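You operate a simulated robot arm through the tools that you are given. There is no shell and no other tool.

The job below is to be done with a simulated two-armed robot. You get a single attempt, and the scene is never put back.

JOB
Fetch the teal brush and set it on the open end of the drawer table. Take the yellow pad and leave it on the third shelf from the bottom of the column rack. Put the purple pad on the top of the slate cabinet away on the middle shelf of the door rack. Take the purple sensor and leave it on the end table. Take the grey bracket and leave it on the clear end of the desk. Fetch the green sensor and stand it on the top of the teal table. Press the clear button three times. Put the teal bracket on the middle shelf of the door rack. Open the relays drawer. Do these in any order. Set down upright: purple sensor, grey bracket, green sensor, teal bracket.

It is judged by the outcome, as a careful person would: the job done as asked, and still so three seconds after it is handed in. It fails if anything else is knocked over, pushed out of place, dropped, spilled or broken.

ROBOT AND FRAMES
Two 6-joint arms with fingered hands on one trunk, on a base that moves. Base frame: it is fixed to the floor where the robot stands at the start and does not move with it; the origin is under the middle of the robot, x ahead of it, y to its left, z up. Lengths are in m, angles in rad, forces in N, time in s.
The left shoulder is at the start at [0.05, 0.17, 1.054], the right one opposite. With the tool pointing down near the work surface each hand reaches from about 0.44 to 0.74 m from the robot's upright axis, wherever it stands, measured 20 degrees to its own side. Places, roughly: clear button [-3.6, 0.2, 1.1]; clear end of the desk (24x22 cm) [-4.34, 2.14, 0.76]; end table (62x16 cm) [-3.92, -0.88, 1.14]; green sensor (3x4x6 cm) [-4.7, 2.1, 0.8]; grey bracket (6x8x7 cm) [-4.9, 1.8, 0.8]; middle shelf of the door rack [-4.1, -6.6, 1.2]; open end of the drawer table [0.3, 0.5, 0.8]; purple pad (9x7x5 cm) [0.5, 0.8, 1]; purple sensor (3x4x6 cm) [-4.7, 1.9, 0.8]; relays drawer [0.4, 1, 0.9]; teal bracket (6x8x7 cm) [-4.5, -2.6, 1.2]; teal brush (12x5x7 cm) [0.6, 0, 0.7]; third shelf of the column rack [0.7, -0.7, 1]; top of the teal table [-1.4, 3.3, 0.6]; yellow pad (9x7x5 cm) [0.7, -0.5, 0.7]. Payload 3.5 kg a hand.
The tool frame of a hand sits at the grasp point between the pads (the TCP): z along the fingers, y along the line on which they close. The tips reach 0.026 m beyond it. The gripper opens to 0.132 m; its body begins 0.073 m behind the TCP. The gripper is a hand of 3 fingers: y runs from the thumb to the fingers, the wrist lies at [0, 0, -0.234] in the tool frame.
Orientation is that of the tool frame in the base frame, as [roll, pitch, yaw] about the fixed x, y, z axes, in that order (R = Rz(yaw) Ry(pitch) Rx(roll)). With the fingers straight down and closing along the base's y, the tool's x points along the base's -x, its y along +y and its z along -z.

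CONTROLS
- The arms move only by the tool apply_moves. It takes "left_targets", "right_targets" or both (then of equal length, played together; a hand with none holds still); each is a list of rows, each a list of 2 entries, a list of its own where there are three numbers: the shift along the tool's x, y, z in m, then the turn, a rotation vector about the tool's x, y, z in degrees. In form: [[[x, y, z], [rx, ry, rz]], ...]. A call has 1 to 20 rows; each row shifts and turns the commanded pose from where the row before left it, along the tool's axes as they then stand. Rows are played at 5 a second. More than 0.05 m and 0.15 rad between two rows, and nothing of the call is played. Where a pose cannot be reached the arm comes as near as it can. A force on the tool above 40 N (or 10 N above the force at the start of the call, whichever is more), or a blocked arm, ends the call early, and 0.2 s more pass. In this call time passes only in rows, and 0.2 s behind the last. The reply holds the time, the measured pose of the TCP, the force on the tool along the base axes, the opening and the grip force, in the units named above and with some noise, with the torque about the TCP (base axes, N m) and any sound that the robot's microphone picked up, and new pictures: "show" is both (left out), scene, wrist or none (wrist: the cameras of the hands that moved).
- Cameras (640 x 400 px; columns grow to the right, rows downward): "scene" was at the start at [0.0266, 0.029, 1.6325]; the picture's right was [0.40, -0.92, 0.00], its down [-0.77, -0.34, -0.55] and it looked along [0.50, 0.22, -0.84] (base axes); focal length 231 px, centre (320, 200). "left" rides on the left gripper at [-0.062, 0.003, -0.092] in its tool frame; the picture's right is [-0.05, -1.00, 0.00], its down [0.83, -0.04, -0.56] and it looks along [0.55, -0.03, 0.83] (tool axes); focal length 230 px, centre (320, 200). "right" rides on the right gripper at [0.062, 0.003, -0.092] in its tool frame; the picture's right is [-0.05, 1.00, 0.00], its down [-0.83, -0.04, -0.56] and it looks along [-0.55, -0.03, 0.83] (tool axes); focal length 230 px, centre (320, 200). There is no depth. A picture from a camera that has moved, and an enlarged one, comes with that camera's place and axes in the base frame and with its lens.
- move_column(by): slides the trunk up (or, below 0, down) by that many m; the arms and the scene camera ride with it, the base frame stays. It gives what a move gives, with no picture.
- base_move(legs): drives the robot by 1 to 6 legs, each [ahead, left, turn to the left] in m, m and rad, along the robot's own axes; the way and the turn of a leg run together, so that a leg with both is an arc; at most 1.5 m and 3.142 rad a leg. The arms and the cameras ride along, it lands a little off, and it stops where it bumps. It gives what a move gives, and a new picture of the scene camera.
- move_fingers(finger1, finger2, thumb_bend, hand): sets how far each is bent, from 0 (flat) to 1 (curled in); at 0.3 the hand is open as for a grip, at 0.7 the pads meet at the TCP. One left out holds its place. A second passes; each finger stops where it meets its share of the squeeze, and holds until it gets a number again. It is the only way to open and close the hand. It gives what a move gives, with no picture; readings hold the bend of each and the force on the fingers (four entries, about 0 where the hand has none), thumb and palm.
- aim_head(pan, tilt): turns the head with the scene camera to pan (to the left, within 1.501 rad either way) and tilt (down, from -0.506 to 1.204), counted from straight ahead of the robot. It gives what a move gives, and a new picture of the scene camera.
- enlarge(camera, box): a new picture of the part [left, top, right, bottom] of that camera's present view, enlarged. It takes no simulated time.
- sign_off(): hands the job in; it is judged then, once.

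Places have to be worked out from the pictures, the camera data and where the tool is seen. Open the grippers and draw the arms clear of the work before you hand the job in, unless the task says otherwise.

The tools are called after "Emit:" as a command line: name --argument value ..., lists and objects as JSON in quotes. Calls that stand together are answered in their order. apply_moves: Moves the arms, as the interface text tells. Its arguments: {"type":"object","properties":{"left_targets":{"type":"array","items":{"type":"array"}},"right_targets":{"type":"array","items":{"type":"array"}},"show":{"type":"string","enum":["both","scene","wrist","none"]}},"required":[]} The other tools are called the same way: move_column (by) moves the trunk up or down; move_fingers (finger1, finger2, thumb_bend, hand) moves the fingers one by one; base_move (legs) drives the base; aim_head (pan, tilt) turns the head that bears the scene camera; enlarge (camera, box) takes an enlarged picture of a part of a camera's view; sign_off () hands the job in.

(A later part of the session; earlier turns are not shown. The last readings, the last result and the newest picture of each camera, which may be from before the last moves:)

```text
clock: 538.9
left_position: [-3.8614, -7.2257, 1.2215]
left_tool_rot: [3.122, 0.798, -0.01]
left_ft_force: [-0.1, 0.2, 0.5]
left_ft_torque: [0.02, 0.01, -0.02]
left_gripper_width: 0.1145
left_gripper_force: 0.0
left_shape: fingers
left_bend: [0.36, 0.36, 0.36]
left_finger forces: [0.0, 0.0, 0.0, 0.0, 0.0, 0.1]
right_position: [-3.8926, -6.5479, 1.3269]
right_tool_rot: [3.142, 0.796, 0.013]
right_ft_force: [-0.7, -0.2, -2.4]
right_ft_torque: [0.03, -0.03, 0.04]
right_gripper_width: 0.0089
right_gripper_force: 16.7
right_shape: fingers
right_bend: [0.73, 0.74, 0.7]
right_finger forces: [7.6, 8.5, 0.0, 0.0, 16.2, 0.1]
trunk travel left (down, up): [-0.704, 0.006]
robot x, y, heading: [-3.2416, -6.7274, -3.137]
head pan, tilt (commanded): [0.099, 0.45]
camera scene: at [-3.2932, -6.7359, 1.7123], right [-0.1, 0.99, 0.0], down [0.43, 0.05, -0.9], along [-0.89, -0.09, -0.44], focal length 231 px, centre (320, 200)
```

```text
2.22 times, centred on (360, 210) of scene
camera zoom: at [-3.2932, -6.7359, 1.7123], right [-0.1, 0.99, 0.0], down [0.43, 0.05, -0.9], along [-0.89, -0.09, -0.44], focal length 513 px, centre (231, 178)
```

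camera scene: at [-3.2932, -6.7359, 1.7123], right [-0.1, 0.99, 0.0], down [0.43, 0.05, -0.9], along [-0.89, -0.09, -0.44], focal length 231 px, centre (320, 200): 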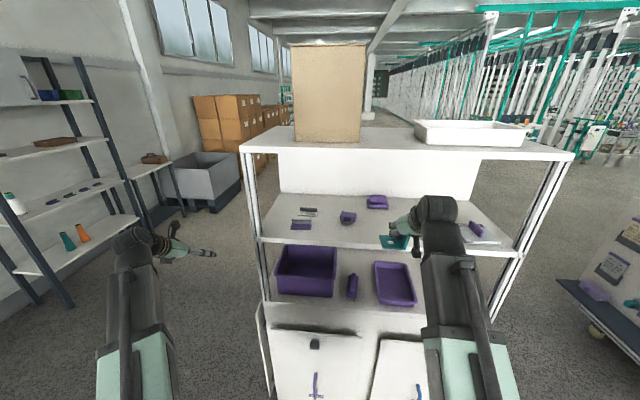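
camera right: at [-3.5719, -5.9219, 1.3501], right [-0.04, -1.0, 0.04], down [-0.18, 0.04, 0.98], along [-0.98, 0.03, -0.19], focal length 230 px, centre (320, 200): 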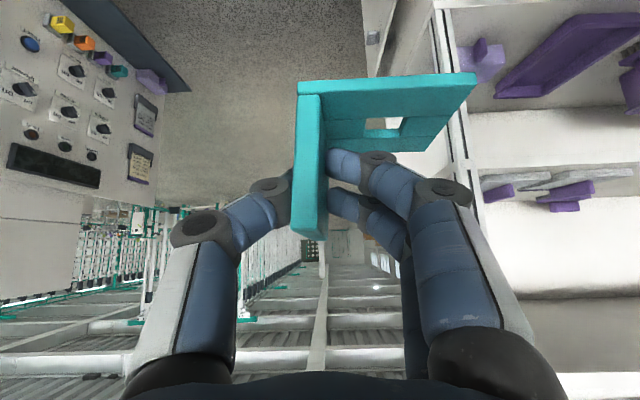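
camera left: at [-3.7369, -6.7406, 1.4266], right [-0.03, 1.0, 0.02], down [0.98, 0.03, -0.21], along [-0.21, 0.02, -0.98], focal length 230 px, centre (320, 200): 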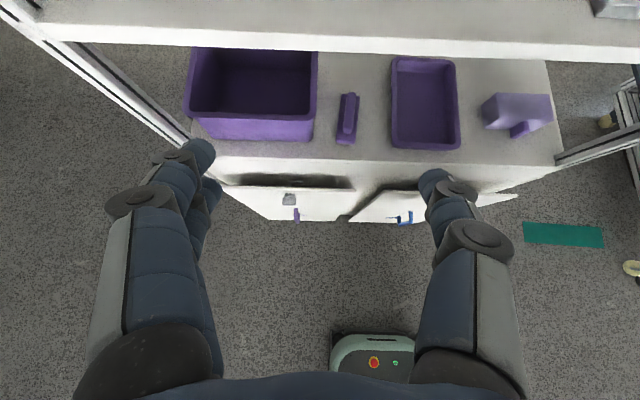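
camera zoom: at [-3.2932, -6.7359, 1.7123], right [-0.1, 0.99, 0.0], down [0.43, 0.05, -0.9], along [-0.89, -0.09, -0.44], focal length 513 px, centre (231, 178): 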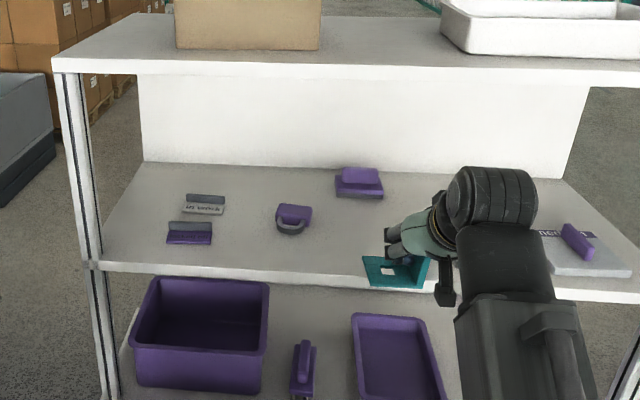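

The bracket clears the plates and the block with several centimetres each side. I go in to TCP x≈-4.06.

Emit:
base_move --legs '[[0.1, 0, 0]]'

Emit:
apply_moves --right_targets '[[[-0.0245, 0, 0.025], [0, 0, 0]], [[-0.0245, 0, 0.025], [0, 0, 0]], [[0, 0, 0], [0, 0, 0]]]' --show "both"

Emit:
enlarge --camera "scene" --box '[240, 140, 480, 300]'

```text
clock: 540.0
left_position: [-3.9628, -7.2244, 1.2209]
left_tool_rot: [3.12, 0.8, -0.01]
left_ft_force: [0.1, -0.8, -0.2]
left_ft_torque: [-0.01, -0.02, 0.0]
left_gripper_width: 0.1143
left_gripper_force: 0.0
left_shape: fingers
left_bend: [0.36, 0.36, 0.36]
left_finger forces: [0.1, 0.1, 0.1, 0.1, 0.0, 0.1]
right_position: [-3.9935, -6.5474, 1.3261]
right_tool_rot: [-3.139, 0.796, 0.011]
right_ft_force: [-0.6, -0.4, -3.0]
right_ft_torque: [0.01, -0.04, 0.0]
right_gripper_width: 0.0088
right_gripper_force: 16.3
right_shape: fingers
right_bend: [0.73, 0.74, 0.7]
right_finger forces: [7.6, 8.4, 0.0, 0.1, 16.2, 0.0]
trunk travel left (down, up): [-0.704, 0.006]
robot x, y, heading: [-3.3429, -6.7275, -3.136]
head pan, tilt (commanded): [0.099, 0.45]
camera scene: at [-3.3964, -6.7363, 1.7123], right [-0.1, 0.99, 0.0], down [0.43, 0.04, -0.9], along [-0.89, -0.09, -0.44], focal length 231 px, centre (320, 200)
```

scene: 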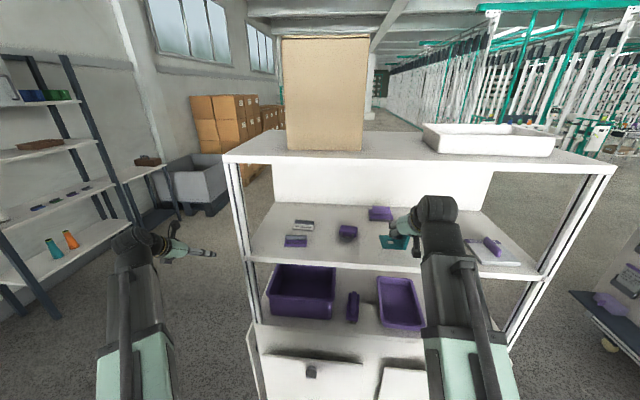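

```text
clock: 540.8
left_position: [-3.9627, -7.2262, 1.2213]
left_tool_rot: [3.121, 0.798, -0.009]
left_ft_force: [0.3, -1.0, -0.2]
left_ft_torque: [-0.02, -0.01, -0.01]
left_gripper_width: 0.1144
left_gripper_force: 0.1
left_shape: fingers
left_bend: [0.36, 0.36, 0.36]
left_finger forces: [0.0, 0.0, 0.0, 0.1, 0.1, 0.0]
right_position: [-4.0633, -6.549, 1.3292]
right_tool_rot: [3.14, 0.797, 0.012]
right_ft_force: [0.4, 0.8, -1.1]
right_ft_torque: [0.03, -0.01, 0.05]
right_gripper_width: 0.0088
right_gripper_force: 16.2
right_shape: fingers
right_bend: [0.73, 0.74, 0.7]
right_finger forces: [7.6, 8.6, 0.0, 0.0, 16.2, 0.1]
trunk travel left (down, up): [-0.704, 0.006]
robot x, y, heading: [-3.3469, -6.7281, -3.14]
head pan, tilt (commanded): [0.099, 0.45]
camera scene: at [-3.3937, -6.7362, 1.7124], right [-0.1, 0.99, 0.0], down [0.43, 0.04, -0.9], along [-0.9, -0.09, -0.44], focal length 231 px, centre (320, 200)
camera right: at [-3.9526, -6.5493, 1.3498], right [-0.03, -1.0, 0.04], down [-0.18, 0.04, 0.98], along [-0.98, 0.02, -0.18], focal length 230 px, centre (320, 200)
```

scene: 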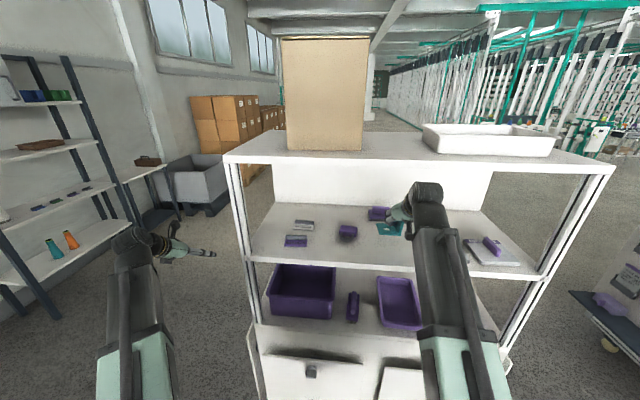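
right: 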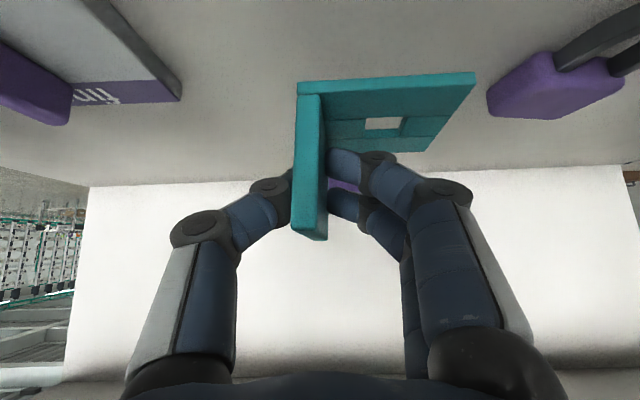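

```text
2.50 times, centred on (360, 220) of scene
camera zoom: at [-3.3937, -6.7362, 1.7124], right [-0.1, 0.99, 0.0], down [0.43, 0.04, -0.9], along [-0.9, -0.09, -0.44], focal length 577 px, centre (220, 150)
```

zoom: 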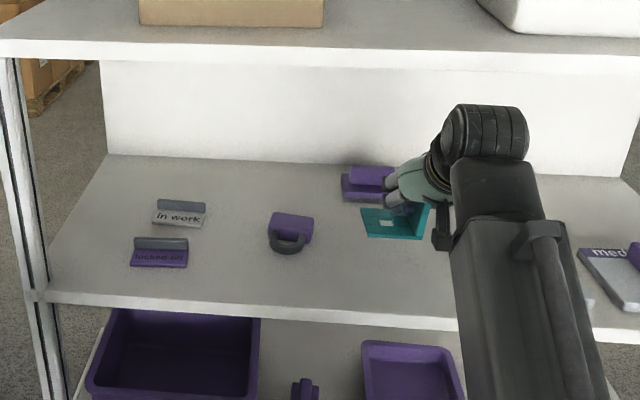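

The bracket is over free shelf, 10 cm in front of the pad. I lower it gently.

Emit:
apply_moves --right_targets '[[[0.0107, 0, 0.0105], [0, 0, 0]], [[0.0036, 0, 0.0035], [0, 0, 0]], [[0, 0, 0], [0, 0, 0]]]' --show "none"

Emit:
apply_moves --right_targets '[[[0.0021, 0, 0.0021], [0, 0, 0]], [[0, 0, 0], [0, 0, 0]]]' --show "none"

```text
clock: 541.6
left_position: [-3.9623, -7.2257, 1.2212]
left_tool_rot: [3.12, 0.801, -0.011]
left_ft_force: [-1.0, 1.2, -0.1]
left_ft_torque: [-0.01, 0.01, 0.0]
left_gripper_width: 0.1147
left_gripper_force: 0.0
left_shape: fingers
left_bend: [0.36, 0.36, 0.36]
left_finger forces: [0.0, 0.1, 0.0, 0.0, 0.0, 0.1]
right_position: [-4.0637, -6.5493, 1.3081]
right_tool_rot: [-3.139, 0.798, 0.012]
right_ft_force: [-0.3, -0.2, -1.4]
right_ft_torque: [0.05, -0.01, -0.02]
right_gripper_width: 0.0089
right_gripper_force: 16.1
right_shape: fingers
right_bend: [0.73, 0.74, 0.7]
right_finger forces: [7.6, 8.6, 0.0, 0.0, 16.3, 0.1]
trunk travel left (down, up): [-0.704, 0.006]
robot x, y, heading: [-3.3456, -6.7261, -3.141]
head pan, tilt (commanded): [0.099, 0.45]
```

```text
clock: 542.2
left_position: [-3.9624, -7.2258, 1.2212]
left_tool_rot: [3.123, 0.797, -0.009]
left_ft_force: [0.0, 1.6, -0.1]
left_ft_torque: [-0.01, 0.05, -0.02]
left_gripper_width: 0.1144
left_gripper_force: 0.0
left_shape: fingers
left_bend: [0.36, 0.36, 0.36]
left_finger forces: [0.0, 0.0, 0.0, 0.0, 0.0, 0.0]
right_position: [-4.0626, -6.5484, 1.305]
right_tool_rot: [-3.141, 0.796, 0.012]
right_ft_force: [0.3, 0.0, -2.7]
right_ft_torque: [0.01, 0.02, 0.0]
right_gripper_width: 0.0087
right_gripper_force: 16.7
right_shape: fingers
right_bend: [0.73, 0.74, 0.7]
right_finger forces: [7.7, 8.6, 0.0, 0.1, 16.2, 0.1]
trunk travel left (down, up): [-0.704, 0.006]
robot x, y, heading: [-3.3481, -6.73, -3.138]
head pan, tilt (commanded): [0.099, 0.45]
```

Still free at 1.305; two more 3 mm steps.

Emit:
apply_moves --right_targets '[[[0.0021, 0, 0.0021], [0, 0, 0]], [[0, 0, 0], [0, 0, 0]]]' --show "none"

Emit:
apply_moves --right_targets '[[[0.0018, 0, 0.0018], [0, 0, 0]], [[0, 0, 0], [0, 0, 0]]]' --show "none"

```text
clock: 542.8
left_position: [-3.9624, -7.2241, 1.223]
left_tool_rot: [3.12, 0.8, -0.01]
left_ft_force: [0.0, -0.1, -0.1]
left_ft_torque: [-0.05, -0.01, 0.03]
left_gripper_width: 0.1147
left_gripper_force: 0.0
left_shape: fingers
left_bend: [0.36, 0.36, 0.36]
left_finger forces: [0.1, 0.0, 0.1, 0.0, 0.1, 0.0]
right_position: [-4.0632, -6.548, 1.3024]
right_tool_rot: [-3.14, 0.797, 0.011]
right_ft_force: [-0.5, -0.6, -0.8]
right_ft_torque: [0.01, -0.03, 0.01]
right_gripper_width: 0.0088
right_gripper_force: 16.4
right_shape: fingers
right_bend: [0.73, 0.74, 0.7]
right_finger forces: [7.7, 8.7, 0.0, 0.0, 16.2, 0.0]
trunk travel left (down, up): [-0.704, 0.006]
robot x, y, heading: [-3.3427, -6.7261, -3.141]
head pan, tilt (commanded): [0.099, 0.45]
```

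```text
clock: 543.4
left_position: [-3.9635, -7.2249, 1.2203]
left_tool_rot: [3.12, 0.798, -0.011]
left_ft_force: [0.6, 0.2, 0.2]
left_ft_torque: [-0.02, 0.0, -0.05]
left_gripper_width: 0.1145
left_gripper_force: 0.0
left_shape: fingers
left_bend: [0.36, 0.36, 0.36]
left_finger forces: [0.0, 0.0, 0.1, 0.1, 0.0, 0.0]
right_position: [-4.0626, -6.5486, 1.2987]
right_tool_rot: [-3.14, 0.796, 0.011]
right_ft_force: [0.5, -0.1, -2.3]
right_ft_torque: [0.04, 0.0, -0.04]
right_gripper_width: 0.0091
right_gripper_force: 16.4
right_shape: fingers
right_bend: [0.73, 0.74, 0.7]
right_finger forces: [7.6, 8.7, 0.1, 0.0, 16.2, 0.1]
trunk travel left (down, up): [-0.704, 0.006]
robot x, y, heading: [-3.3415, -6.7269, -3.142]
head pan, tilt (commanded): [0.099, 0.45]
```

Emit:
apply_moves --right_targets '[[[0.0018, 0, 0.0018], [0, 0, 0]], [[0, 0, 0], [0, 0, 0]]]' --show "none"

Emit:
apply_moves --right_targets '[[[0.0018, 0, 0.0018], [0, 0, 0]], [[0, 0, 0], [0, 0, 0]]]' --show "wrist"

```text
clock: 544.0
left_position: [-3.9629, -7.225, 1.221]
left_tool_rot: [3.121, 0.8, -0.01]
left_ft_force: [-0.3, 0.2, 0.3]
left_ft_torque: [-0.02, 0.02, -0.01]
left_gripper_width: 0.1146
left_gripper_force: 0.0
left_shape: fingers
left_bend: [0.36, 0.36, 0.36]
left_finger forces: [0.0, 0.1, 0.0, 0.0, 0.0, 0.1]
right_position: [-4.0633, -6.5478, 1.2962]
right_tool_rot: [-3.139, 0.797, 0.012]
right_ft_force: [-0.2, 0.0, -1.5]
right_ft_torque: [0.02, -0.01, 0.02]
right_gripper_width: 0.009
right_gripper_force: 16.2
right_shape: fingers
right_bend: [0.73, 0.74, 0.7]
right_finger forces: [7.6, 8.7, 0.0, 0.0, 16.2, 0.1]
trunk travel left (down, up): [-0.704, 0.006]
robot x, y, heading: [-3.3421, -6.7283, -3.138]
head pan, tilt (commanded): [0.099, 0.45]
```

```text
clock: 544.6
left_position: [-3.9619, -7.2249, 1.2214]
left_tool_rot: [3.121, 0.797, -0.011]
left_ft_force: [-0.1, 0.6, -0.3]
left_ft_torque: [0.01, -0.01, -0.01]
left_gripper_width: 0.1147
left_gripper_force: 0.0
left_shape: fingers
left_bend: [0.36, 0.36, 0.36]
left_finger forces: [0.0, 0.0, 0.1, 0.1, 0.1, 0.0]
right_position: [-4.0633, -6.5491, 1.2938]
right_tool_rot: [-3.139, 0.798, 0.012]
right_ft_force: [0.1, -0.4, -2.3]
right_ft_torque: [0.03, -0.03, 0.0]
right_gripper_width: 0.0086
right_gripper_force: 15.0
right_shape: fingers
right_bend: [0.73, 0.74, 0.7]
right_finger forces: [7.5, 8.6, 0.0, 0.0, 16.1, 0.1]
trunk travel left (down, up): [-0.704, 0.006]
robot x, y, heading: [-3.3443, -6.7272, -3.141]
head pan, tilt (commanded): [0.099, 0.45]
camera right: at [-3.9534, -6.5495, 1.3149], right [-0.03, -1.0, 0.04], down [-0.18, 0.04, 0.98], along [-0.98, 0.02, -0.18], focal length 230 px, centre (320, 200)
```

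right: 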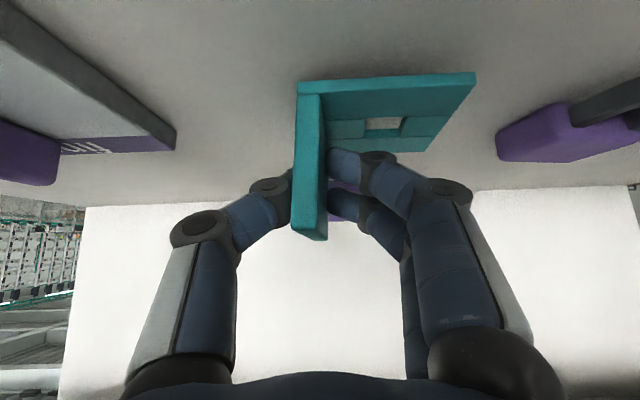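

Emit:
apply_moves --right_targets '[[[0.0018, 0, 0.0018], [0, 0, 0]], [[0, 0, 0], [0, 0, 0]]]' --show "none"

Emit:
apply_moves --right_targets '[[[0.0018, 0, 0.0018], [0, 0, 0]], [[0, 0, 0], [0, 0, 0]]]' --show "none"

```text
clock: 545.2
left_position: [-3.9616, -7.2249, 1.2211]
left_tool_rot: [3.12, 0.797, -0.01]
left_ft_force: [0.1, 0.6, 0.4]
left_ft_torque: [-0.01, 0.02, -0.04]
left_gripper_width: 0.1149
left_gripper_force: 0.0
left_shape: fingers
left_bend: [0.36, 0.36, 0.36]
left_finger forces: [0.1, 0.1, 0.0, 0.1, 0.0, 0.1]
right_position: [-4.0622, -6.5496, 1.2921]
right_tool_rot: [-3.14, 0.797, 0.013]
right_ft_force: [0.1, 0.6, -2.1]
right_ft_torque: [-0.01, -0.01, -0.03]
right_gripper_width: 0.0087
right_gripper_force: 15.9
right_shape: fingers
right_bend: [0.73, 0.74, 0.7]
right_finger forces: [7.7, 8.5, 0.0, 0.1, 16.1, 0.1]
trunk travel left (down, up): [-0.704, 0.006]
robot x, y, heading: [-3.3447, -6.7288, -3.138]
head pan, tilt (commanded): [0.099, 0.45]
```

```text
clock: 545.8
left_position: [-3.9641, -7.224, 1.2222]
left_tool_rot: [3.12, 0.798, -0.01]
left_ft_force: [-0.6, 0.7, 0.0]
left_ft_torque: [0.02, 0.0, -0.05]
left_gripper_width: 0.1143
left_gripper_force: 0.0
left_shape: fingers
left_bend: [0.36, 0.36, 0.36]
left_finger forces: [0.0, 0.0, 0.0, 0.1, 0.0, 0.1]
right_position: [-4.0626, -6.5487, 1.2883]
right_tool_rot: [-3.139, 0.796, 0.013]
right_ft_force: [-0.2, -0.1, -2.0]
right_ft_torque: [0.01, 0.01, -0.02]
right_gripper_width: 0.0088
right_gripper_force: 16.3
right_shape: fingers
right_bend: [0.73, 0.74, 0.7]
right_finger forces: [7.6, 8.7, 0.0, 0.0, 16.2, 0.0]
trunk travel left (down, up): [-0.704, 0.006]
robot x, y, heading: [-3.3442, -6.7286, -3.136]
head pan, tilt (commanded): [0.099, 0.45]
```

Emit:
apply_moves --right_targets '[[[0.0018, 0, 0.0018], [0, 0, 0]], [[0, 0, 0], [0, 0, 0]]]' --show "none"

Emit:
apply_moves --right_targets '[[[0.0018, 0, 0.0018], [0, 0, 0]], [[0, 0, 0], [0, 0, 0]]]' --show "wrist"

```text
clock: 546.4
left_position: [-3.9623, -7.2253, 1.2227]
left_tool_rot: [3.118, 0.798, -0.01]
left_ft_force: [0.2, 0.3, -0.7]
left_ft_torque: [-0.05, -0.01, -0.03]
left_gripper_width: 0.1144
left_gripper_force: 0.1
left_shape: fingers
left_bend: [0.36, 0.36, 0.36]
left_finger forces: [0.0, 0.0, 0.1, 0.0, 0.1, 0.0]
right_position: [-4.0628, -6.5479, 1.2859]
right_tool_rot: [-3.141, 0.794, 0.011]
right_ft_force: [-0.7, -0.8, -1.2]
right_ft_torque: [0.03, -0.01, -0.02]
right_gripper_width: 0.0087
right_gripper_force: 16.8
right_shape: fingers
right_bend: [0.73, 0.74, 0.7]
right_finger forces: [7.6, 8.6, 0.0, 0.1, 16.2, 0.0]
trunk travel left (down, up): [-0.704, 0.006]
robot x, y, heading: [-3.3456, -6.7277, -3.143]
head pan, tilt (commanded): [0.099, 0.45]
```

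```text
clock: 547.0
left_position: [-3.9619, -7.2246, 1.2223]
left_tool_rot: [3.124, 0.799, -0.01]
left_ft_force: [-0.1, 0.6, 0.1]
left_ft_torque: [-0.02, -0.01, 0.01]
left_gripper_width: 0.1151
left_gripper_force: 0.0
left_shape: fingers
left_bend: [0.36, 0.36, 0.36]
left_finger forces: [0.0, 0.1, 0.0, 0.0, 0.0, 0.0]
right_position: [-4.062, -6.5475, 1.2833]
right_tool_rot: [-3.141, 0.798, 0.012]
right_ft_force: [-1.3, -0.8, 2.2]
right_ft_torque: [0.01, -0.03, -0.04]
right_gripper_width: 0.0086
right_gripper_force: 16.7
right_shape: fingers
right_bend: [0.74, 0.74, 0.7]
right_finger forces: [9.0, 8.3, 0.1, 0.0, 16.6, 0.0]
trunk travel left (down, up): [-0.704, 0.006]
robot x, y, heading: [-3.3424, -6.7246, -3.139]
head pan, tilt (commanded): [0.099, 0.45]
camera right: at [-3.9526, -6.5482, 1.3042], right [-0.03, -1.0, 0.04], down [-0.18, 0.04, 0.98], along [-0.98, 0.02, -0.18], focal length 230 px, centre (320, 200)
```

right: 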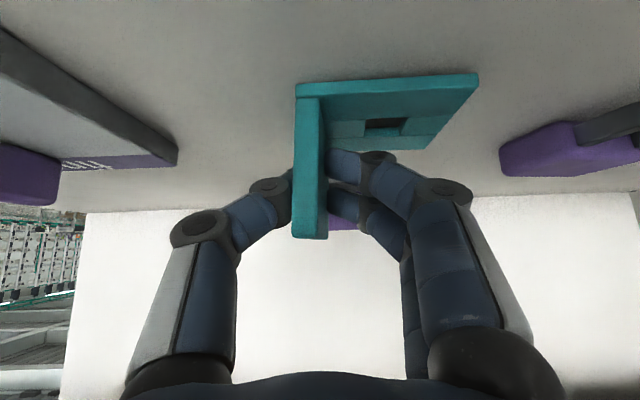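

Contact at TCP z≈1.283. I press 1 mm more to seat it, then release.

Emit:
apply_moves --right_targets '[[[0.0009, 0, 0.0009], [0, 0, 0]], [[0, 0, 0], [0, 0, 0]]]' --show "none"

Emit:
move_fingers --hand "right" --finger1 0.55 --finger2 0.55 --thumb_bend 0.55

Emit:
enlarge --camera "right" --box '[120, 40, 520, 290]'

Emit:
enlarge --camera "scene" --box '[330, 180, 430, 260]'

```text
clock: 547.6
left_position: [-3.9618, -7.2249, 1.2224]
left_tool_rot: [3.121, 0.799, -0.013]
left_ft_force: [-0.6, 0.6, -1.3]
left_ft_torque: [0.02, 0.03, -0.02]
left_gripper_width: 0.1144
left_gripper_force: 0.0
left_shape: fingers
left_bend: [0.36, 0.36, 0.36]
left_finger forces: [0.0, 0.0, 0.0, 0.0, 0.0, 0.0]
right_position: [-4.063, -6.5489, 1.2831]
right_tool_rot: [-3.14, 0.8, 0.012]
right_ft_force: [-2.0, -0.7, 8.0]
right_ft_torque: [0.04, 0.04, -0.01]
right_gripper_width: 0.0085
right_gripper_force: 17.0
right_shape: fingers
right_bend: [0.74, 0.74, 0.7]
right_finger forces: [9.3, 9.0, 0.0, 0.0, 17.2, 0.1]
trunk travel left (down, up): [-0.704, 0.006]
robot x, y, heading: [-3.3434, -6.7247, -3.138]
head pan, tilt (commanded): [0.099, 0.45]
```

```text
clock: 548.6
left_position: [-3.9635, -7.2253, 1.2219]
left_tool_rot: [3.12, 0.799, -0.011]
left_ft_force: [0.3, -0.4, 0.1]
left_ft_torque: [0.0, 0.01, 0.03]
left_gripper_width: 0.1144
left_gripper_force: 0.1
left_shape: fingers
left_bend: [0.36, 0.36, 0.36]
left_finger forces: [0.0, 0.0, 0.0, 0.0, 0.0, 0.0]
right_position: [-4.0631, -6.5481, 1.2813]
right_tool_rot: [-3.139, 0.794, 0.013]
right_ft_force: [0.1, -0.5, 0.2]
right_ft_torque: [0.03, 0.03, -0.01]
right_gripper_width: 0.0507
right_gripper_force: 0.0
right_shape: fingers
right_bend: [0.55, 0.55, 0.55]
right_finger forces: [0.0, 0.0, 0.0, 0.1, 0.0, 0.1]
trunk travel left (down, up): [-0.704, 0.006]
robot x, y, heading: [-3.3437, -6.7299, -3.14]
head pan, tilt (commanded): [0.099, 0.45]
```

```text
1.60 times, centred on (320, 165) of right
camera zoom: at [-3.9528, -6.5482, 1.3028], right [-0.03, -1.0, 0.04], down [-0.18, 0.04, 0.98], along [-0.98, 0.02, -0.18], focal length 368 px, centre (320, 256)
```

zoom: 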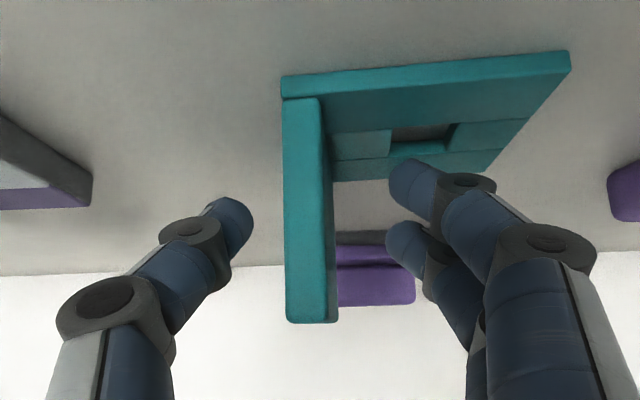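

```text
5.00 times, centred on (380, 220) of scene
camera zoom: at [-3.3937, -6.7363, 1.7124], right [-0.1, 0.99, 0.0], down [0.43, 0.04, -0.9], along [-0.9, -0.09, -0.44], focal length 1153 px, centre (20, 100)
```

zoom: 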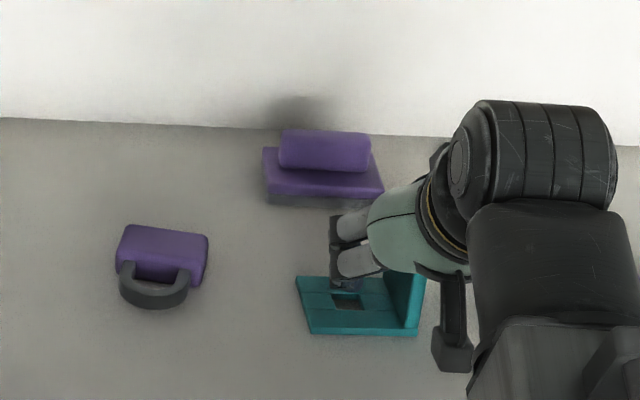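

The teal bracket stands upright on the middle shelf. I retreat along the tool axis, fingers sliding parallel to the plate, then back the base out.

Emit:
apply_moves --right_targets '[[[0, 0, -0.02], [0, 0, 0]], [[0, 0, -0.03], [0, 0, 0]], [[0, 0, -0.04], [0, 0, 0]], [[0, 0, -0.04], [0, 0, 0]], [[0, 0, 0], [0, 0, 0]]]' --show "both"

```text
clock: 549.8
left_position: [-3.9635, -7.225, 1.22]
left_tool_rot: [3.121, 0.798, -0.01]
left_ft_force: [-0.1, 0.5, 0.3]
left_ft_torque: [-0.03, 0.01, 0.0]
left_gripper_width: 0.1146
left_gripper_force: 0.0
left_shape: fingers
left_bend: [0.36, 0.36, 0.36]
left_finger forces: [0.0, 0.0, 0.0, 0.1, 0.1, 0.1]
right_position: [-3.9692, -6.5481, 1.3743]
right_tool_rot: [-3.139, 0.796, 0.01]
right_ft_force: [-0.1, -0.5, -0.4]
right_ft_torque: [0.01, -0.01, 0.01]
right_gripper_width: 0.0505
right_gripper_force: 0.1
right_shape: fingers
right_bend: [0.55, 0.55, 0.55]
right_finger forces: [0.0, 0.1, 0.0, 0.1, 0.0, 0.0]
trunk travel left (down, up): [-0.704, 0.006]
robot x, y, heading: [-3.3444, -6.7248, -3.137]
head pan, tilt (commanded): [0.099, 0.45]
camera scene: at [-3.3941, -6.7362, 1.7124], right [-0.1, 0.99, 0.0], down [0.43, 0.04, -0.9], along [-0.9, -0.09, -0.44], focal length 231 px, centre (320, 200)
camera right: at [-3.8593, -6.5473, 1.3944], right [-0.03, -1.0, 0.04], down [-0.18, 0.04, 0.98], along [-0.98, 0.02, -0.19], focal length 230 px, centre (320, 200)
```

scene: 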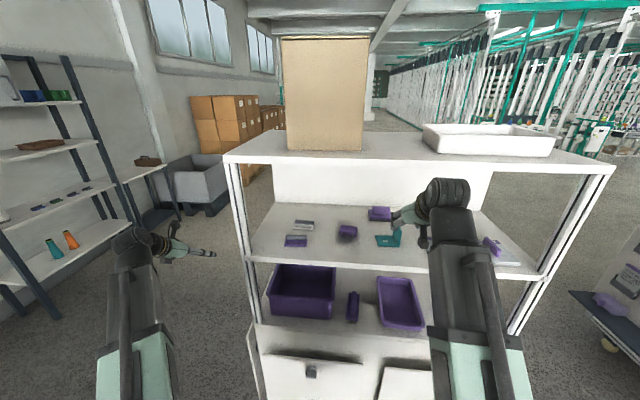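
right: 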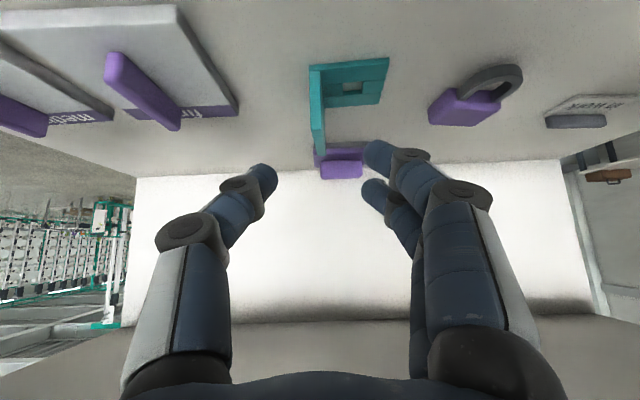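

Both items are placed: the teal bracket upright in front, the purple pad behind. I back out of the rack and look north-east for a route to the button panel.

Emit:
base_move --legs '[[-0.5, 0, 0]]'

Emit:
enlarge --camera "scene" --box '[200, 100, 480, 280]'

Emit:
aim_head --pan -1.5 --tilt 0.25

```text
clock: 552.8
left_position: [-3.4642, -7.2239, 1.2218]
left_tool_rot: [3.12, 0.798, -0.008]
left_ft_force: [0.4, -0.1, 0.3]
left_ft_torque: [-0.01, 0.01, 0.0]
left_gripper_width: 0.1148
left_gripper_force: 0.1
left_shape: fingers
left_bend: [0.36, 0.36, 0.36]
left_finger forces: [0.0, 0.0, 0.0, 0.0, 0.0, 0.1]
right_position: [-3.4722, -6.5456, 1.3737]
right_tool_rot: [-3.139, 0.797, 0.013]
right_ft_force: [0.3, 0.5, 0.3]
right_ft_torque: [-0.03, 0.02, -0.02]
right_gripper_width: 0.0506
right_gripper_force: 0.1
right_shape: fingers
right_bend: [0.55, 0.55, 0.55]
right_finger forces: [0.0, 0.0, 0.1, 0.1, 0.0, 0.0]
trunk travel left (down, up): [-0.704, 0.006]
robot x, y, heading: [-2.8454, -6.724, -3.133]
head pan, tilt (commanded): [0.099, 0.45]
camera scene: at [-2.8956, -6.734, 1.7124], right [-0.1, 0.99, 0.0], down [0.43, 0.05, -0.9], along [-0.9, -0.09, -0.43], focal length 231 px, centre (320, 200)
```

scene: 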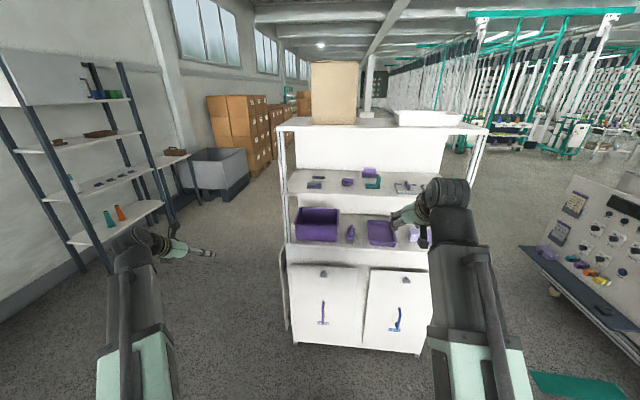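

```text
2.22 times, centred on (340, 190) of scene
camera zoom: at [-2.8956, -6.734, 1.7124], right [-0.1, 0.99, 0.0], down [0.43, 0.05, -0.9], along [-0.9, -0.09, -0.43], focal length 513 px, centre (276, 222)
```

zoom: 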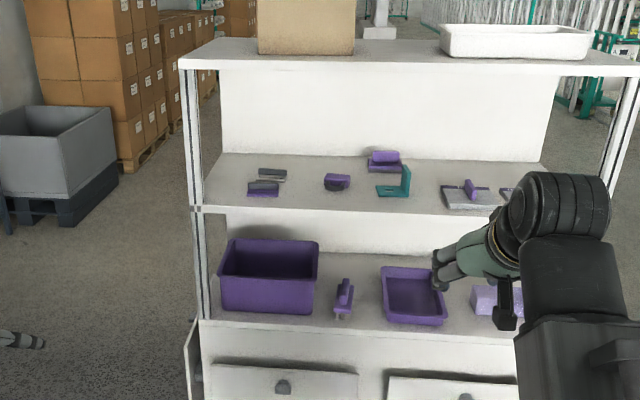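

```text
clock: 554.4
left_position: [-3.4645, -7.2225, 1.2205]
left_tool_rot: [3.122, 0.799, -0.01]
left_ft_force: [-0.2, -0.1, 0.0]
left_ft_torque: [0.02, -0.02, 0.01]
left_gripper_width: 0.1145
left_gripper_force: 0.0
left_shape: fingers
left_bend: [0.36, 0.36, 0.36]
left_finger forces: [0.0, 0.0, 0.0, 0.1, 0.1, 0.0]
right_position: [-3.4723, -6.5449, 1.3726]
right_tool_rot: [-3.14, 0.799, 0.013]
right_ft_force: [-0.2, 0.0, 0.8]
right_ft_torque: [0.02, 0.01, -0.02]
right_gripper_width: 0.0508
right_gripper_force: 0.2
right_shape: fingers
right_bend: [0.55, 0.55, 0.55]
right_finger forces: [0.0, 0.1, 0.0, 0.1, 0.0, 0.1]
trunk travel left (down, up): [-0.704, 0.006]
robot x, y, heading: [-2.8489, -6.7225, -3.139]
head pan, tilt (commanded): [-1.499, 0.25]
camera scene: at [-2.8126, -6.6312, 1.731], right [1.0, 0.08, 0.0], down [0.02, -0.25, -0.97], along [-0.08, 0.97, -0.25], focal length 231 px, centre (320, 200)
```

scene: 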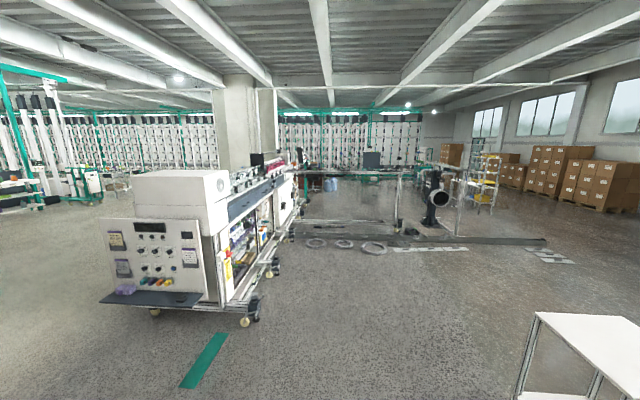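

All rack items are in place. Route: north past the machine, east around the floor rail's end, then back west. I bring the left hand in, turn north and start.

Emit:
apply_moves --left_targets '[[[0, -0.044, 0], [0, 0, 0]], [[0, -0.044, 0], [0, 0, 0]], [[0, -0.044, 0], [0, 0, 0]], [[0, -0.044, 0], [0, 0, 0]], [[0, -0.044, 0], [0, 0, 0]], [[0, -0.044, 0], [0, 0, 0]], [[0, -0.04, 0], [0, 0, 0]]]' --show "none"

Emit:
base_move --legs '[[-0.2, 0, 0], [0, 0, -1.571], [1.25, 0, 0], [1.2, 0, 0]]'

Emit:
aim_head --pan -0.9 --tilt 0.4

```text
clock: 556.0
left_position: [-3.4646, -6.9205, 1.2153]
left_tool_rot: [3.122, 0.799, -0.008]
left_ft_force: [-0.2, -0.3, 0.1]
left_ft_torque: [0.0, -0.02, 0.0]
left_gripper_width: 0.1145
left_gripper_force: 0.1
left_shape: fingers
left_bend: [0.36, 0.36, 0.36]
left_finger forces: [0.0, 0.0, 0.0, 0.0, 0.1, 0.0]
right_position: [-3.4725, -6.546, 1.3741]
right_tool_rot: [-3.141, 0.797, 0.012]
right_ft_force: [0.0, 0.0, -1.2]
right_ft_torque: [-0.04, -0.03, -0.01]
right_gripper_width: 0.0502
right_gripper_force: 0.1
right_shape: fingers
right_bend: [0.55, 0.55, 0.55]
right_finger forces: [0.0, 0.0, 0.0, 0.0, 0.1, 0.0]
trunk travel left (down, up): [-0.704, 0.006]
robot x, y, heading: [-2.8484, -6.7265, -3.138]
head pan, tilt (commanded): [-1.499, 0.25]
```

```text
clock: 573.0
left_position: [-2.8065, -3.6688, 1.215]
left_tool_rot: [3.119, 0.797, -1.586]
left_ft_force: [0.1, 0.3, 0.2]
left_ft_torque: [0.0, 0.0, -0.01]
left_gripper_width: 0.1144
left_gripper_force: 0.0
left_shape: fingers
left_bend: [0.36, 0.36, 0.36]
left_finger forces: [0.0, 0.0, 0.0, 0.0, 0.0, 0.1]
right_position: [-2.4313, -3.6643, 1.3743]
right_tool_rot: [-3.139, 0.799, -1.564]
right_ft_force: [1.3, 0.1, 0.5]
right_ft_torque: [0.0, 0.02, -0.03]
right_gripper_width: 0.0505
right_gripper_force: 0.1
right_shape: fingers
right_bend: [0.55, 0.55, 0.55]
right_finger forces: [0.0, 0.0, 0.1, 0.0, 0.1, 0.0]
trunk travel left (down, up): [-0.704, 0.006]
robot x, y, heading: [-2.6121, -4.2892, 1.571]
head pan, tilt (commanded): [-1.499, 0.25]
camera scene: at [-2.5184, -4.3199, 1.7311], right [0.07, -1.0, 0.0], down [-0.25, -0.02, -0.97], along [0.97, 0.07, -0.25], focal length 231 px, centre (320, 200)
```

scene: 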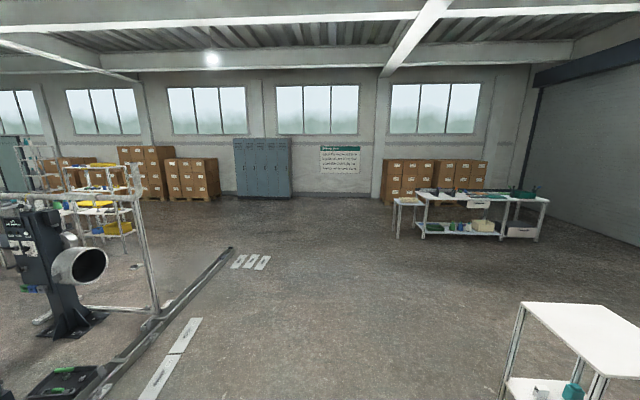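

```text
clock: 574.0
left_position: [-2.8046, -3.6698, 1.2153]
left_tool_rot: [3.122, 0.798, -1.586]
left_ft_force: [-0.5, -0.1, 0.6]
left_ft_torque: [-0.01, 0.01, 0.04]
left_gripper_width: 0.1143
left_gripper_force: 0.2
left_shape: fingers
left_bend: [0.36, 0.36, 0.36]
left_finger forces: [0.0, 0.0, 0.1, 0.1, 0.0, 0.0]
right_position: [-2.4299, -3.6637, 1.3731]
right_tool_rot: [-3.141, 0.797, -1.566]
right_ft_force: [0.0, 0.4, 0.2]
right_ft_torque: [0.03, 0.01, 0.01]
right_gripper_width: 0.0505
right_gripper_force: 0.2
right_shape: fingers
right_bend: [0.55, 0.55, 0.55]
right_finger forces: [0.1, 0.0, 0.1, 0.1, 0.0, 0.1]
trunk travel left (down, up): [-0.704, 0.006]
robot x, y, heading: [-2.6087, -4.2907, 1.571]
head pan, tilt (commanded): [-0.901, 0.4]
camera scene: at [-2.5389, -4.2697, 1.7171], right [0.62, -0.78, 0.0], down [-0.31, -0.24, -0.92], along [0.72, 0.57, -0.39], focal length 231 px, centre (320, 200)
```

scene: 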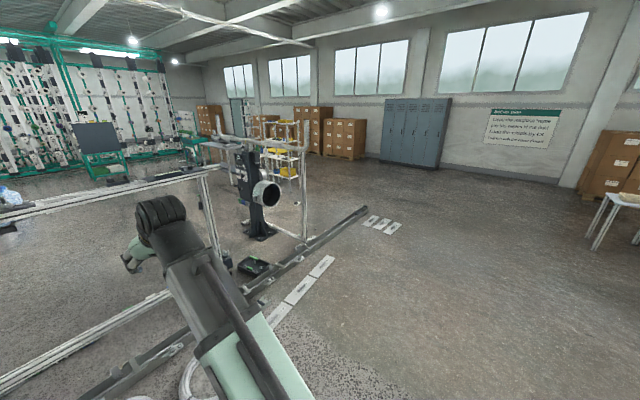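

The rail's east end is at x≈0.7 and the floor between is clear along y≈-4.2 (loose plates lie further north). I strafe east, then go north past the rail end.

Emit:
base_move --legs '[[0, -1.4, 0], [0, -1.4, 0], [0, -1.35, 0], [1.2, 0, 0], [1.1, 0, 0]]'

Emit:
aim_head --pan 1.1 --tilt 0.4

```text
clock: 604.9
left_position: [1.4079, -1.4153, 1.2151]
left_tool_rot: [3.12, 0.797, -1.596]
left_ft_force: [-1.0, 0.5, -0.2]
left_ft_torque: [-0.03, 0.03, -0.02]
left_gripper_width: 0.1144
left_gripper_force: 0.1
left_shape: fingers
left_bend: [0.36, 0.36, 0.36]
left_finger forces: [0.0, 0.0, 0.1, 0.0, 0.1, 0.0]
right_position: [1.7828, -1.4105, 1.3734]
right_tool_rot: [-3.14, 0.796, -1.57]
right_ft_force: [1.0, 0.4, -0.2]
right_ft_torque: [-0.02, 0.01, -0.01]
right_gripper_width: 0.0506
right_gripper_force: 0.1
right_shape: fingers
right_bend: [0.55, 0.55, 0.55]
right_finger forces: [0.0, 0.0, 0.0, 0.0, 0.0, 0.0]
trunk travel left (down, up): [-0.704, 0.006]
robot x, y, heading: [1.5898, -2.0347, 1.563]
head pan, tilt (commanded): [-0.901, 0.4]
camera scene: at [1.6699, -2.0167, 1.7171], right [0.62, -0.79, 0.0], down [-0.31, -0.24, -0.92], along [0.73, 0.57, -0.39], focal length 231 px, centre (320, 200)
```

scene: 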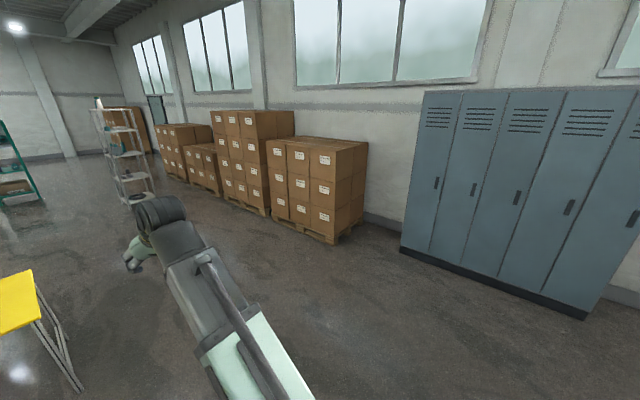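

```text
clock: 606.9
left_position: [1.407, -1.4157, 1.2159]
left_tool_rot: [3.121, 0.799, -1.594]
left_ft_force: [-0.4, -0.4, -0.1]
left_ft_torque: [0.0, -0.02, -0.03]
left_gripper_width: 0.1145
left_gripper_force: 0.0
left_shape: fingers
left_bend: [0.36, 0.36, 0.36]
left_finger forces: [0.0, 0.0, 0.0, 0.0, 0.1, 0.0]
right_position: [1.7825, -1.4126, 1.3744]
right_tool_rot: [-3.14, 0.795, -1.57]
right_ft_force: [0.8, -0.3, 0.0]
right_ft_torque: [0.04, -0.02, 0.0]
right_gripper_width: 0.0504
right_gripper_force: 0.1
right_shape: fingers
right_bend: [0.55, 0.55, 0.55]
right_finger forces: [0.0, 0.0, 0.0, 0.0, 0.0, 0.1]
trunk travel left (down, up): [-0.704, 0.006]
robot x, y, heading: [1.5935, -2.0357, 1.564]
head pan, tilt (commanded): [1.1, 0.4]
camera scene: at [1.5147, -2.0317, 1.7171], right [0.46, 0.89, 0.0], down [0.35, -0.18, -0.92], along [-0.82, 0.42, -0.39], focal length 231 px, centre (320, 200)
```

scene: 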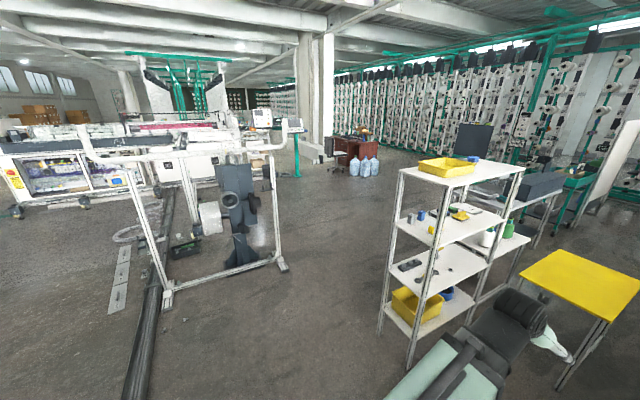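

The passage between the rig (x≤-0.49) and the column rack (x≥0.57, y≥-1.01) is about 1 m wide. I strafe west to x≈0.05, then go north and turn west.

Emit:
base_move --legs '[[0, 1.45, 0.007], [0, 0.09, 0], [1.35, 0.03, 0], [0, 0, 1.571]]'

Emit:
aim_head --pan 0.0 --tilt 0.4

```text
clock: 624.8
left_position: [-0.5862, -0.9106, 1.2149]
left_tool_rot: [3.121, 0.799, -0.002]
left_ft_force: [0.1, 1.0, -0.3]
left_ft_torque: [0.01, -0.02, 0.0]
left_gripper_width: 0.1144
left_gripper_force: 0.0
left_shape: fingers
left_bend: [0.36, 0.36, 0.36]
left_finger forces: [0.2, 0.0, 0.1, 0.0, 0.0, 0.0]
right_position: [-0.5983, -0.5347, 1.3737]
right_tool_rot: [-3.141, 0.798, 0.02]
right_ft_force: [0.7, -0.3, -0.8]
right_ft_torque: [-0.01, 0.0, 0.0]
right_gripper_width: 0.0508
right_gripper_force: 0.0
right_shape: fingers
right_bend: [0.55, 0.55, 0.55]
right_finger forces: [0.0, 0.1, 0.1, 0.0, 0.1, 0.0]
trunk travel left (down, up): [-0.704, 0.006]
robot x, y, heading: [0.0281, -0.7091, -3.131]
head pan, tilt (commanded): [1.1, 0.4]
camera scene: at [0.0296, -0.7914, 1.7171], right [-0.9, 0.44, 0.0], down [0.17, 0.35, -0.92], along [-0.41, -0.83, -0.39], focal length 231 px, centre (320, 200)
```

scene: 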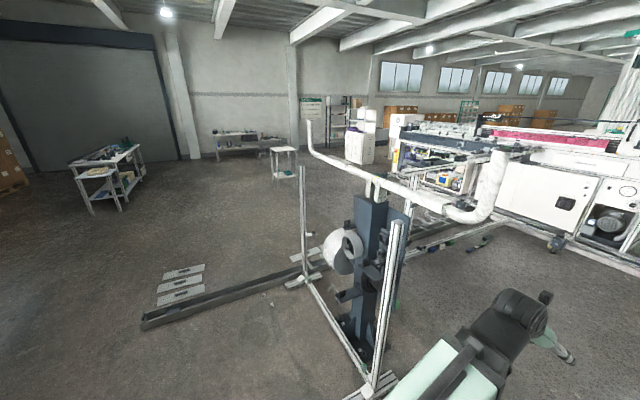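

```text
clock: 626.1
left_position: [-0.588, -0.91, 1.2156]
left_tool_rot: [3.121, 0.8, -0.002]
left_ft_force: [0.1, 0.2, -0.2]
left_ft_torque: [0.04, 0.01, 0.04]
left_gripper_width: 0.1145
left_gripper_force: 0.0
left_shape: fingers
left_bend: [0.36, 0.36, 0.36]
left_finger forces: [0.0, 0.1, 0.0, 0.0, 0.1, 0.0]
right_position: [-0.5984, -0.5369, 1.3731]
right_tool_rot: [-3.14, 0.797, 0.022]
right_ft_force: [0.3, -1.3, -0.5]
right_ft_torque: [0.0, 0.0, -0.01]
right_gripper_width: 0.0507
right_gripper_force: 0.2
right_shape: fingers
right_bend: [0.55, 0.55, 0.55]
right_finger forces: [0.0, 0.0, 0.0, 0.0, 0.0, 0.1]
trunk travel left (down, up): [-0.704, 0.006]
robot x, y, heading: [0.0282, -0.7068, -3.125]
head pan, tilt (commanded): [0.0, 0.4]
camera scene: at [-0.0221, -0.7096, 1.7171], right [-0.01, 1.0, 0.0], down [0.39, 0.01, -0.92], along [-0.92, -0.01, -0.39], focal length 231 px, centre (320, 200)
```

scene: 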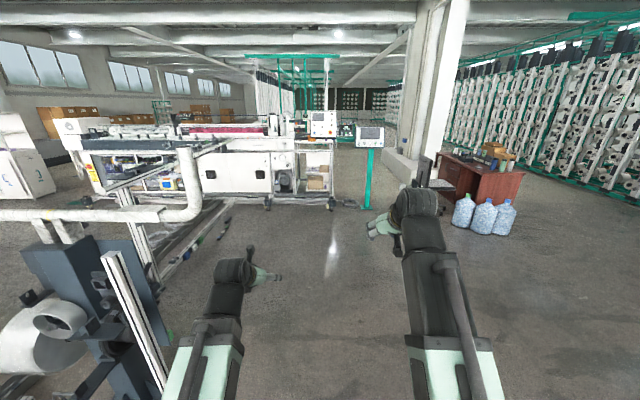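

The way to the panel is open. I move north away from the rig, then west to stand in front of the post panel.

Emit:
base_move --legs '[[0, -0.76, -0.012], [1.3, 0, 0], [1.3, 0, -0.004]]'

Emit:
aim_head --pan -0.1 --tilt 0.5

Emit:
enlarge --camera "scene" --box '[200, 100, 440, 280]'

```text
clock: 642.3
left_position: [-3.1765, -0.2723, 1.216]
left_tool_rot: [3.121, 0.797, 0.021]
left_ft_force: [0.2, -0.4, 0.3]
left_ft_torque: [-0.01, 0.01, 0.01]
left_gripper_width: 0.1144
left_gripper_force: 0.1
left_shape: fingers
left_bend: [0.36, 0.36, 0.36]
left_finger forces: [0.1, 0.0, 0.0, 0.0, 0.0, 0.0]
right_position: [-3.1969, 0.1032, 1.374]
right_tool_rot: [-3.14, 0.796, 0.043]
right_ft_force: [-0.9, -0.5, -0.8]
right_ft_torque: [-0.02, -0.03, -0.01]
right_gripper_width: 0.0506
right_gripper_force: 0.1
right_shape: fingers
right_bend: [0.55, 0.55, 0.55]
right_finger forces: [0.1, 0.1, 0.0, 0.1, 0.1, 0.0]
trunk travel left (down, up): [-0.704, 0.006]
robot x, y, heading: [-2.5682, -0.0565, -3.103]
head pan, tilt (commanded): [0.0, 0.4]
camera scene: at [-2.616, -0.0587, 1.717], right [-0.04, 1.0, 0.0], down [0.39, 0.01, -0.92], along [-0.92, -0.03, -0.39], focal length 231 px, centre (320, 200)
```

scene: 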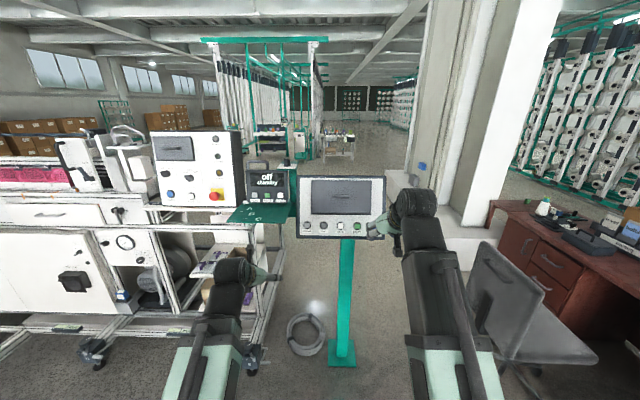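

```text
clock: 643.0
left_position: [-3.1761, -0.271, 1.2153]
left_tool_rot: [3.12, 0.8, 0.02]
left_ft_force: [0.5, -0.5, 0.1]
left_ft_torque: [0.01, 0.02, 0.02]
left_gripper_width: 0.1143
left_gripper_force: 0.0
left_shape: fingers
left_bend: [0.36, 0.36, 0.36]
left_finger forces: [0.0, 0.0, 0.1, 0.0, 0.0, 0.0]
right_position: [-3.1949, 0.1025, 1.3733]
right_tool_rot: [-3.139, 0.796, 0.043]
right_ft_force: [-0.1, 1.3, -0.2]
right_ft_torque: [0.01, -0.02, -0.03]
right_gripper_width: 0.0504
right_gripper_force: 0.0
right_shape: fingers
right_bend: [0.55, 0.55, 0.55]
right_finger forces: [0.0, 0.0, 0.0, 0.0, 0.1, 0.1]
trunk travel left (down, up): [-0.704, 0.006]
robot x, y, heading: [-2.5629, -0.0618, -3.106]
head pan, tilt (commanded): [-0.099, 0.499]
camera scene: at [-2.6136, -0.0496, 1.708], right [0.06, 1.0, 0.0], down [0.48, -0.03, -0.88], along [-0.88, 0.06, -0.48], focal length 231 px, centre (320, 200)
```

scene: 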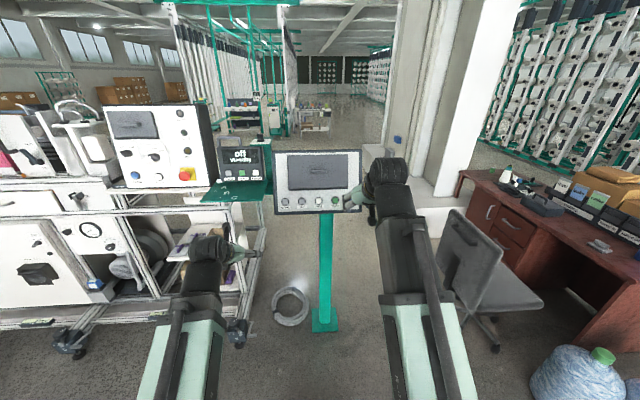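

```text
2.22 times, centred on (320, 190) of scene
camera zoom: at [-2.6136, -0.0496, 1.708], right [0.06, 1.0, 0.0], down [0.48, -0.03, -0.88], along [-0.88, 0.06, -0.48], focal length 513 px, centre (320, 222)
```

zoom: 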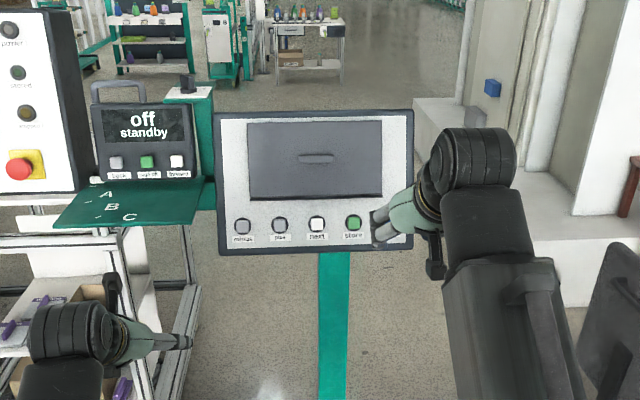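

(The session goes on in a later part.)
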